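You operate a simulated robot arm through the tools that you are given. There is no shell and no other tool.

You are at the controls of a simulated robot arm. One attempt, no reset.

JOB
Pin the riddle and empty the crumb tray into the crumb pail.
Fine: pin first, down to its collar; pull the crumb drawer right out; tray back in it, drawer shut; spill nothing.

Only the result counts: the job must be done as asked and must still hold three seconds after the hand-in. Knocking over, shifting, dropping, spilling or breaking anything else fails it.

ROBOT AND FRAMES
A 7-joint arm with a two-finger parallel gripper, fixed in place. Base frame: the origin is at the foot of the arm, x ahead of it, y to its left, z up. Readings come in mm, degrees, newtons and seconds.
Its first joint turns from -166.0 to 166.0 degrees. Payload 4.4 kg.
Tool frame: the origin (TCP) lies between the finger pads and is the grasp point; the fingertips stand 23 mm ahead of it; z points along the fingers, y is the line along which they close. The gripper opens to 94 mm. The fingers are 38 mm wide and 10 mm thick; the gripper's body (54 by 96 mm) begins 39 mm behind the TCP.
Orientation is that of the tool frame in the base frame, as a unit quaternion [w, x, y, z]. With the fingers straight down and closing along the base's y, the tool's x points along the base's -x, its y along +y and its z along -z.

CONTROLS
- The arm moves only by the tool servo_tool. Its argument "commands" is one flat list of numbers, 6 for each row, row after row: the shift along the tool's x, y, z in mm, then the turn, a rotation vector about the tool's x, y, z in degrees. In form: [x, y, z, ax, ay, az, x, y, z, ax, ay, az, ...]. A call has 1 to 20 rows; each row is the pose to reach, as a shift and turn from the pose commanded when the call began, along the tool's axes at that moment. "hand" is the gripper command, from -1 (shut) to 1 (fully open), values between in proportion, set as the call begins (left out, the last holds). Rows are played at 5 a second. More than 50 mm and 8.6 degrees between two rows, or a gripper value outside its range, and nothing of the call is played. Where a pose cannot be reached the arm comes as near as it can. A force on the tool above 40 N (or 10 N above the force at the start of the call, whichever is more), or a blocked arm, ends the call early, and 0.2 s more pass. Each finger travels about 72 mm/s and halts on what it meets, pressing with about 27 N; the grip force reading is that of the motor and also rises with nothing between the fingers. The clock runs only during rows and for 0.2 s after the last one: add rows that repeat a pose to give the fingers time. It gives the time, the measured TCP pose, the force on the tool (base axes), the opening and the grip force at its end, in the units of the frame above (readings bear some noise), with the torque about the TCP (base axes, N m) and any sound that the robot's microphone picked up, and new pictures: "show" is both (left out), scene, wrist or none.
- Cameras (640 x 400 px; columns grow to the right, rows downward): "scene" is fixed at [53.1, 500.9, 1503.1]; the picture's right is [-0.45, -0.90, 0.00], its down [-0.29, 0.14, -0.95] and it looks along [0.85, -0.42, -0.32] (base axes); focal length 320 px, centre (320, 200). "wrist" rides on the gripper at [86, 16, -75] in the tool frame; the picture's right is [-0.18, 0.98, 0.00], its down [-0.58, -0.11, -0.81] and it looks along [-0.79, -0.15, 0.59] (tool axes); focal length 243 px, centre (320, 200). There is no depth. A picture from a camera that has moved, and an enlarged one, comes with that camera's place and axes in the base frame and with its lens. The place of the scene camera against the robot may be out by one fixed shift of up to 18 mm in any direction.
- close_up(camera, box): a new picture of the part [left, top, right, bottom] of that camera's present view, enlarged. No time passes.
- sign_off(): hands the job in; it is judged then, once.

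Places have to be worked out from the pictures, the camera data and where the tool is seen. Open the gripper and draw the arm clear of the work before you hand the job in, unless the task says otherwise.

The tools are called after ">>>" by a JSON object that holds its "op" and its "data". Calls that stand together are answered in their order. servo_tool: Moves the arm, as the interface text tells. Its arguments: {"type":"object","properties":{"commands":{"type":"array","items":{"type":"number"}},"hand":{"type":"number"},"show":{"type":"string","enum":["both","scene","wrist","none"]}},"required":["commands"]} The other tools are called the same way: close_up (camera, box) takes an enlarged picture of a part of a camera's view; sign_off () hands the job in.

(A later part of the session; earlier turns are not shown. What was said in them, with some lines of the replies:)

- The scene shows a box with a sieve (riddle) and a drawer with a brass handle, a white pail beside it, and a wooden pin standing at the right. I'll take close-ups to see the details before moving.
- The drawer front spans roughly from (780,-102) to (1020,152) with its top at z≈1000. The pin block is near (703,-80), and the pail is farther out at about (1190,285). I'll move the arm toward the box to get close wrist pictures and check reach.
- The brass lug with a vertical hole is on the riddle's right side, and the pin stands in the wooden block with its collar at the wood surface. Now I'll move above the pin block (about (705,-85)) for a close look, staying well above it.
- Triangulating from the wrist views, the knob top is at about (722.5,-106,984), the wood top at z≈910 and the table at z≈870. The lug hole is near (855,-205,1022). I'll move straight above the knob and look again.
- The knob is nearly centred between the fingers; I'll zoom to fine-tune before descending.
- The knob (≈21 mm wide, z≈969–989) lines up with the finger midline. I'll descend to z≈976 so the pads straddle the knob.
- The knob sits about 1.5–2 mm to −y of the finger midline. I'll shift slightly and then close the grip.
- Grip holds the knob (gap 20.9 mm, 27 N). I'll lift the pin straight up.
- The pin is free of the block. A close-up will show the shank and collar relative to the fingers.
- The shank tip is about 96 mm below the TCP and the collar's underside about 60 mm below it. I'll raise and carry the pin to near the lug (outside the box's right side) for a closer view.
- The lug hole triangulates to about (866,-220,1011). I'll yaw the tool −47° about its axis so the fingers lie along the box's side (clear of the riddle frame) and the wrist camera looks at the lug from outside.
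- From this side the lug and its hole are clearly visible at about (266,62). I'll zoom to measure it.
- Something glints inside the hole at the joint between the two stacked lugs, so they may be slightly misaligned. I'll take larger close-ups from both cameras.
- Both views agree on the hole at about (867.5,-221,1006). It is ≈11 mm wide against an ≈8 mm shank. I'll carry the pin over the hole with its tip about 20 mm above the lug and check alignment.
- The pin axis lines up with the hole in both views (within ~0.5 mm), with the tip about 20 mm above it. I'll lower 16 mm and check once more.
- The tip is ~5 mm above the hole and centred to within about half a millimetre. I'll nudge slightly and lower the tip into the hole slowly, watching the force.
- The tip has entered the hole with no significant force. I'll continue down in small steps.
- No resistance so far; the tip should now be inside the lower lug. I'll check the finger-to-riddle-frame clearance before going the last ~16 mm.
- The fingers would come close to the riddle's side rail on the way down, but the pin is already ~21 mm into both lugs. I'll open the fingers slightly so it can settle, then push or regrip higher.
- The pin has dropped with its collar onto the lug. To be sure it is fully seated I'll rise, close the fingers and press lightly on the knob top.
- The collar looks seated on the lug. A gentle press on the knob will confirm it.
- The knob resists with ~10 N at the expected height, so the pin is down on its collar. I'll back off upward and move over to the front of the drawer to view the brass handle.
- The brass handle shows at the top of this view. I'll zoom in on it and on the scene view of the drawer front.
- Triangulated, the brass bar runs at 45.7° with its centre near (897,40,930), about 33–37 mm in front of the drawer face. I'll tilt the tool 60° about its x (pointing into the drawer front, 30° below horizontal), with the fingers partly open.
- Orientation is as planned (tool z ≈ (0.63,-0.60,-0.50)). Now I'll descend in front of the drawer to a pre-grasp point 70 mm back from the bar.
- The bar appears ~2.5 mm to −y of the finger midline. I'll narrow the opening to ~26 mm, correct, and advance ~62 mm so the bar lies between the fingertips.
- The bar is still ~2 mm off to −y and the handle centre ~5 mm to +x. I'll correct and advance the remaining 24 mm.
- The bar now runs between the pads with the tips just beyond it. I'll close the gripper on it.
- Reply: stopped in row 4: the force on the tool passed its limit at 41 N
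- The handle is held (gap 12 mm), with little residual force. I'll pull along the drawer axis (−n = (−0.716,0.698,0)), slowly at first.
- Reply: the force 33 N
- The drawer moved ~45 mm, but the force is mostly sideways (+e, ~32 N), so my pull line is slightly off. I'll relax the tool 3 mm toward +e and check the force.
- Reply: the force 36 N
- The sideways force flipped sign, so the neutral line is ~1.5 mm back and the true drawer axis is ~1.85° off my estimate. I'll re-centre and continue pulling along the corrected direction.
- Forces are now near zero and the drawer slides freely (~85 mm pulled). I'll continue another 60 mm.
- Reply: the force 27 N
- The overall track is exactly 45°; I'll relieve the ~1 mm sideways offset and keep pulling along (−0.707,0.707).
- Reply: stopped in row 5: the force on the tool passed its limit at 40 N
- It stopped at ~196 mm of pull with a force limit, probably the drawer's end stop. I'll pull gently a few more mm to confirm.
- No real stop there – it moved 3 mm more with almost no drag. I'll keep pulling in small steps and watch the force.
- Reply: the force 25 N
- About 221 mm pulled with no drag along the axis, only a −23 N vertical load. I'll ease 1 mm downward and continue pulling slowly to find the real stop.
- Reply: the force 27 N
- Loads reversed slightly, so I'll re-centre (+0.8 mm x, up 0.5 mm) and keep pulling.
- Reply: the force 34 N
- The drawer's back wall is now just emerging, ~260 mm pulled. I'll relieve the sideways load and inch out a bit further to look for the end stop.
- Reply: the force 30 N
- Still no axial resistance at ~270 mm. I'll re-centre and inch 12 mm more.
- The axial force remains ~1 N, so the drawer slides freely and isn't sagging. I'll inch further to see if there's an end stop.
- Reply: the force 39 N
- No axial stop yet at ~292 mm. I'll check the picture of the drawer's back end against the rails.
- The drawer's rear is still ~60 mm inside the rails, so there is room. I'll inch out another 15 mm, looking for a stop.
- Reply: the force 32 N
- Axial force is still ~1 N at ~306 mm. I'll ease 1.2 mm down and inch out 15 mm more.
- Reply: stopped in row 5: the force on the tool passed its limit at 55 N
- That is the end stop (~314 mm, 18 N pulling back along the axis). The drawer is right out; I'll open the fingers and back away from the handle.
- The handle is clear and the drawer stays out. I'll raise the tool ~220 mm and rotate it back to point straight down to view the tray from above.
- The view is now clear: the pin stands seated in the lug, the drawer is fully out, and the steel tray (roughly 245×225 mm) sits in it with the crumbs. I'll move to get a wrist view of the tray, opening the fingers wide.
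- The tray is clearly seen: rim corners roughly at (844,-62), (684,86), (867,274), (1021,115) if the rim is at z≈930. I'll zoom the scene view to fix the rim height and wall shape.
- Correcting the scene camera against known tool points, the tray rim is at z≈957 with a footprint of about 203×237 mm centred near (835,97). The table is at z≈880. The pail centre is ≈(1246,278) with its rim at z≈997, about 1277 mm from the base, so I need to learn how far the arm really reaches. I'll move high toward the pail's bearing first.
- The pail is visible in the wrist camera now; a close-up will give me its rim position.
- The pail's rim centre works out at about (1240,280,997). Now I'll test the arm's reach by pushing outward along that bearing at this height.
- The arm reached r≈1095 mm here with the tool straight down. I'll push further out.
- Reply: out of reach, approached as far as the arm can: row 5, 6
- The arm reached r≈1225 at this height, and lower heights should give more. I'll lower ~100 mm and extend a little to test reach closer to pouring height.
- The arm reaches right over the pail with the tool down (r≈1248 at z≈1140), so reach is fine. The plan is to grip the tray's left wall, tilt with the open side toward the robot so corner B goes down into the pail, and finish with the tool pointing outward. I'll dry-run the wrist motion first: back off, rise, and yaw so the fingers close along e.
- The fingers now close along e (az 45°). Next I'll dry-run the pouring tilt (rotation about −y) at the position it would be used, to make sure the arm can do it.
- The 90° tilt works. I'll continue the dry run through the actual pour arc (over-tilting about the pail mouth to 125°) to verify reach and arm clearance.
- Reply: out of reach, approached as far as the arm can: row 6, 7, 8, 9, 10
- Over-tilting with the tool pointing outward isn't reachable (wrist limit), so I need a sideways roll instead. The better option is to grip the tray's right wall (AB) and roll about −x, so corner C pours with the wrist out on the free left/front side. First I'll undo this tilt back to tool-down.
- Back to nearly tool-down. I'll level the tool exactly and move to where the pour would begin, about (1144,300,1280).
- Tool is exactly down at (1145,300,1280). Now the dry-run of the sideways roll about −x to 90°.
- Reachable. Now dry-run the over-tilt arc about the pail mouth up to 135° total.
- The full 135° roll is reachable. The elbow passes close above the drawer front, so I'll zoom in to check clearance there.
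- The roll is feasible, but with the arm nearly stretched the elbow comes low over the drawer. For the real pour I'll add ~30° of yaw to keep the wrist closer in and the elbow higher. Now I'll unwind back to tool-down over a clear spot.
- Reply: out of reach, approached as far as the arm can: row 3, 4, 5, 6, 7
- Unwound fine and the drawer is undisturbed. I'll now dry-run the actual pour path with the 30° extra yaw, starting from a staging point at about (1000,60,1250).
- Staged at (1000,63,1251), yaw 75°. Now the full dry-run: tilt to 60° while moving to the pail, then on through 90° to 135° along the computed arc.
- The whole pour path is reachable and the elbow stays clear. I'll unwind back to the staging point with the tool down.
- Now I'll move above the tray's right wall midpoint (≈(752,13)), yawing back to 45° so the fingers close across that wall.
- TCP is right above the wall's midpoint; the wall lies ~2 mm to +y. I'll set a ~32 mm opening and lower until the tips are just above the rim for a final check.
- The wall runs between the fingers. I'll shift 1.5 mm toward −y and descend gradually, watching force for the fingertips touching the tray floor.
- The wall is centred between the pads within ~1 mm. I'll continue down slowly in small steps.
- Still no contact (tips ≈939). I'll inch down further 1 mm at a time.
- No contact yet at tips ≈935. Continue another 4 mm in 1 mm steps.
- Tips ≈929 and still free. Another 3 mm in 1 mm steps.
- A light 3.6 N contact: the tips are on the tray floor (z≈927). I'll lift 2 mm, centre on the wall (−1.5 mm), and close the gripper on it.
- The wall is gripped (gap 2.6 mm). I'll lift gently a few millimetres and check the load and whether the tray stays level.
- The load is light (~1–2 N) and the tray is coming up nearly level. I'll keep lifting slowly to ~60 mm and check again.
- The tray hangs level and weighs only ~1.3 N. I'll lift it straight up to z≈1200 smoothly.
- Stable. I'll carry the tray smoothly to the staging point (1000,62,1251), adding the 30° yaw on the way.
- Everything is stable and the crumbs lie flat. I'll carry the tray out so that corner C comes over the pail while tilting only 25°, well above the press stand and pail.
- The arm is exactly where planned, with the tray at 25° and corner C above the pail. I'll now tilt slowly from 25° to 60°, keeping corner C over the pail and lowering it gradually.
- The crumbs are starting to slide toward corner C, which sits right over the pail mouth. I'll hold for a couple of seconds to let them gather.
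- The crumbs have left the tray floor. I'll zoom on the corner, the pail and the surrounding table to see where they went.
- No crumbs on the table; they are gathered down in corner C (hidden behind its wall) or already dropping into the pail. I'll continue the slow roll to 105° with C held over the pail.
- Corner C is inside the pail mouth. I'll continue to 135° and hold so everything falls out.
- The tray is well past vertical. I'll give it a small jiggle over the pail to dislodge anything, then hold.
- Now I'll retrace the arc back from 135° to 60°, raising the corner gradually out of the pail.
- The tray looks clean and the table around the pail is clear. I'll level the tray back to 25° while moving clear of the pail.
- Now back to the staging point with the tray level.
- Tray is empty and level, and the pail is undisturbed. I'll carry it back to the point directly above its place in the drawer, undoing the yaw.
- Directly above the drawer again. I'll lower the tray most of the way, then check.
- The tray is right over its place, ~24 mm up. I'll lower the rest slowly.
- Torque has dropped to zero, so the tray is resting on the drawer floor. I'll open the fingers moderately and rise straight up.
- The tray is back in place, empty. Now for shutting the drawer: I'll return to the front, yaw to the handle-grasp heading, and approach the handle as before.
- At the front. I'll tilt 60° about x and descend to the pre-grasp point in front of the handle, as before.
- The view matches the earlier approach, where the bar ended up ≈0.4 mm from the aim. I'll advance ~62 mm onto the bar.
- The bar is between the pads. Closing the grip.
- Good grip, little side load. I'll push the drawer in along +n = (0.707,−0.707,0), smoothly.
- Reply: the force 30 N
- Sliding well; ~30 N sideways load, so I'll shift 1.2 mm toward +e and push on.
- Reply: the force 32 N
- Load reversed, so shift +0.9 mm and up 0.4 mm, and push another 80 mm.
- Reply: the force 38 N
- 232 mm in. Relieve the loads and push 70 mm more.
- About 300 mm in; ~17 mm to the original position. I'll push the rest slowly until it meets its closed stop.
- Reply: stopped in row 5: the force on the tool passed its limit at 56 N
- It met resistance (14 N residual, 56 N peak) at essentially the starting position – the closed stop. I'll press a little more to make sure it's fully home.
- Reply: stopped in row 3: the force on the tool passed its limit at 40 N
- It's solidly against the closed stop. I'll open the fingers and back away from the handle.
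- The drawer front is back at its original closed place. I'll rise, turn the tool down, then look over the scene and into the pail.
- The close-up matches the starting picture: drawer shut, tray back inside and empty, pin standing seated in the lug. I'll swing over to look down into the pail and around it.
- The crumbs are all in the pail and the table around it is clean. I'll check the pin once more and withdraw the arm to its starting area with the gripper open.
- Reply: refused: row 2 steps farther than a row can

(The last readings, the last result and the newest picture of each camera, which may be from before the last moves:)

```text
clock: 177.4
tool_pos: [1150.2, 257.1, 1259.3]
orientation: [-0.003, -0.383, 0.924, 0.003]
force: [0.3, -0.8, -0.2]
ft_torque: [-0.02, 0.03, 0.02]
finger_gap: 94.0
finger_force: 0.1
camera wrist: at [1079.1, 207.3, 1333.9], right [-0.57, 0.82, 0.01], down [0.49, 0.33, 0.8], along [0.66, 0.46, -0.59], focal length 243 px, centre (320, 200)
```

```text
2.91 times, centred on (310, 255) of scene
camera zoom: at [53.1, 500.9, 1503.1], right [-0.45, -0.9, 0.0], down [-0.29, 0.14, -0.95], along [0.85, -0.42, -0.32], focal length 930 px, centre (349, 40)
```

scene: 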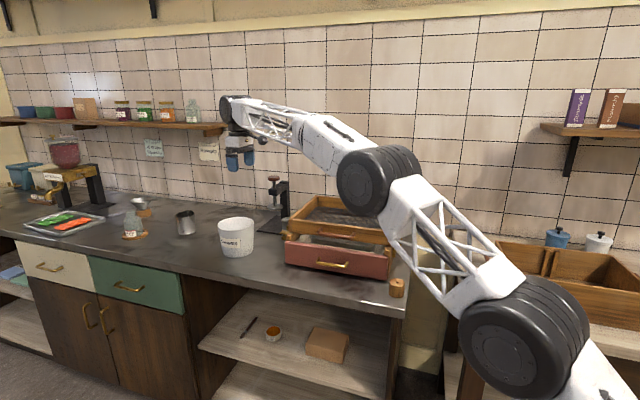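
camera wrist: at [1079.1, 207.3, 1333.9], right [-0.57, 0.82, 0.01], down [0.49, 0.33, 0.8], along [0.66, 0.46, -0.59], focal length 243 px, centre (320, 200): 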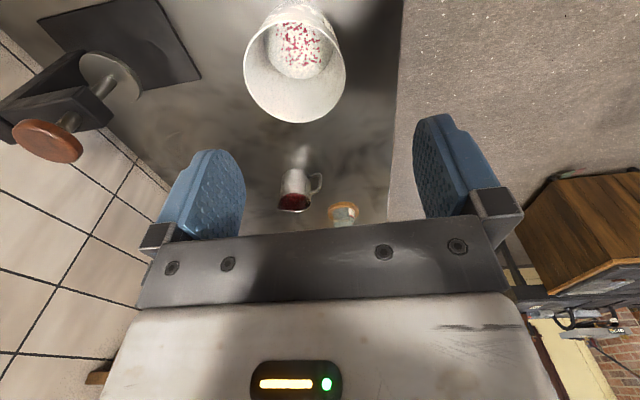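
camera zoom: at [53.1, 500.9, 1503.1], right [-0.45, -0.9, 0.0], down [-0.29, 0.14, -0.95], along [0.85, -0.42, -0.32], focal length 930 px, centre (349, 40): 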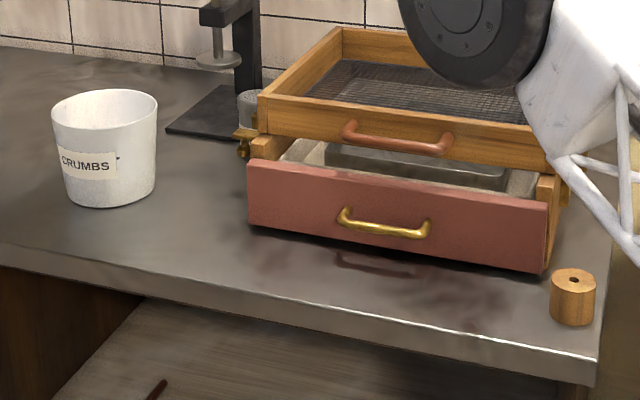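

One row was slightly too long, so nothing moved. I'll repeat the withdrawal with smaller steps.

>>> {"op": "servo_tool", "data": {"commands": [25, 23, -15, 0, 0, 0, 55, 51, -30, 0, 0, 0, 86, 80, -45, 0, 0, 0, 118, 110, -49, 0, 0, 0, 150, 140, -49, 0, 0, 0, 182, 170, -49, 0, 0, 0, 214, 200, -49, 0, 0, 0, 246, 230, -49, 0, 0, 0, 278, 260, -49, 0, 0, 0, 310, 290, -49, 0, 0, 0, 340, 318, -49, 0, 0, 0, 365, 341, -49, 0, 0, 0, 365, 341, -49, 0, 0, 0], "hand": 1, "show": "both"}}

>>> {"op": "close_up", "data": {"camera": "scene", "box": [375, 205, 420, 300]}}

>>> {"op": "close_up", "data": {"camera": "scene", "box": [200, 190, 420, 320]}}

```text
clock: 180.2
tool_pos: [651.0, 237.4, 1307.6]
orientation: [-0.002, -0.384, 0.923, 0.003]
force: [0.1, -0.6, 0.1]
ft_torque: [-0.02, -0.03, -0.02]
finger_gap: 94.0
finger_force: 0.0
camera wrist: at [579.1, 187.9, 1382.9], right [-0.57, 0.82, 0.01], down [0.49, 0.33, 0.81], along [0.66, 0.46, -0.59], focal length 243 px, centre (320, 200)
```

scene: 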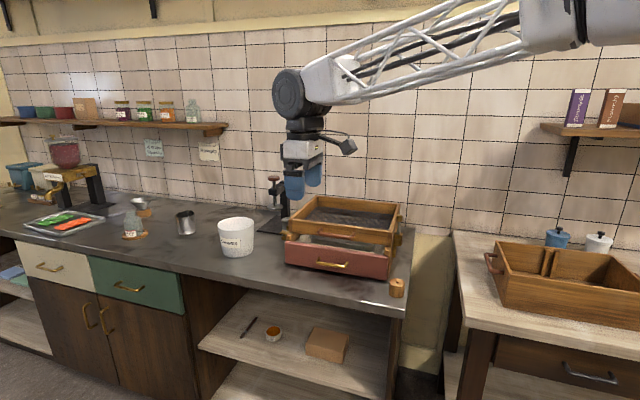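
wrist: 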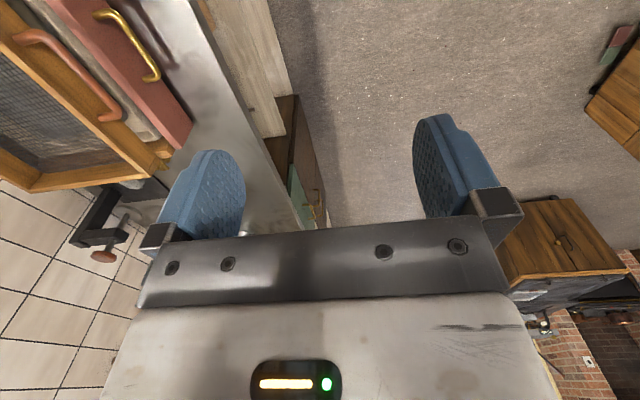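

```text
4.21 times, centred on (398, 252) of scene
camera zoom: at [53.1, 500.9, 1503.1], right [-0.45, -0.9, 0.0], down [-0.29, 0.14, -0.95], along [0.85, -0.42, -0.32], focal length 1346 px, centre (-6, -21)
```

zoom: 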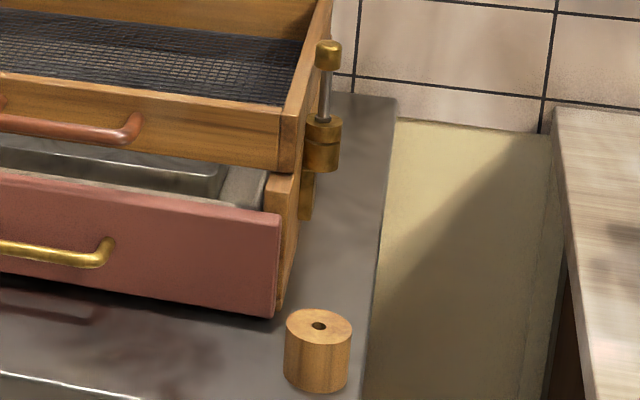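

```text
2.91 times, centred on (310, 255) of scene
camera zoom: at [53.1, 500.9, 1503.1], right [-0.45, -0.9, 0.0], down [-0.29, 0.14, -0.95], along [0.85, -0.42, -0.32], focal length 930 px, centre (349, 40)
```

zoom: 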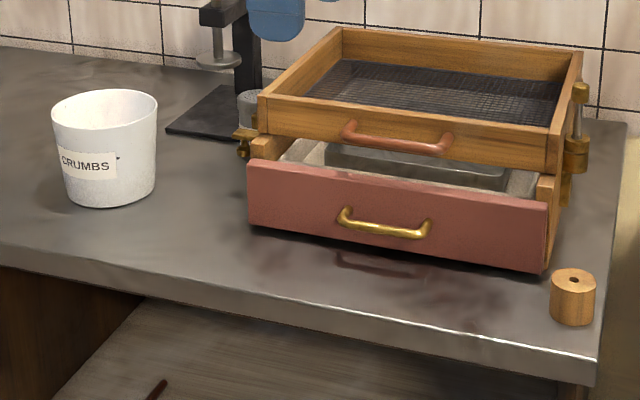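

The pin is in the lug down to its collar, the crumbs are in the pail, and the empty tray is back in the shut drawer. Nothing else looks disturbed. The gripper is open and the arm is clear of the work, so I'm handing the job in.

>>> {"op": "sign_off", "data": {}}

```text
The job is handed in.
```

The job is handed in. No result has come back from the judging yet.

- **Pin:** it sits in the riddle's lug down to its collar. I pressed on the knob before touching the drawer, and it didn't give.
- **Drawer:** I pulled it out to its end stop (about 314 mm). After the tray went back, I pushed it in until it met the closed stop.
- **Crumbs:** I tipped the tray out over the pail. A look from above showed crumbs in the pail and none left on the tray or the visible table.
- **Tray:** it is back in its place in the drawer, empty.

At hand-in the gripper was open, the arm was clear of the work, and nothing else in the pictures looked moved or spilled.
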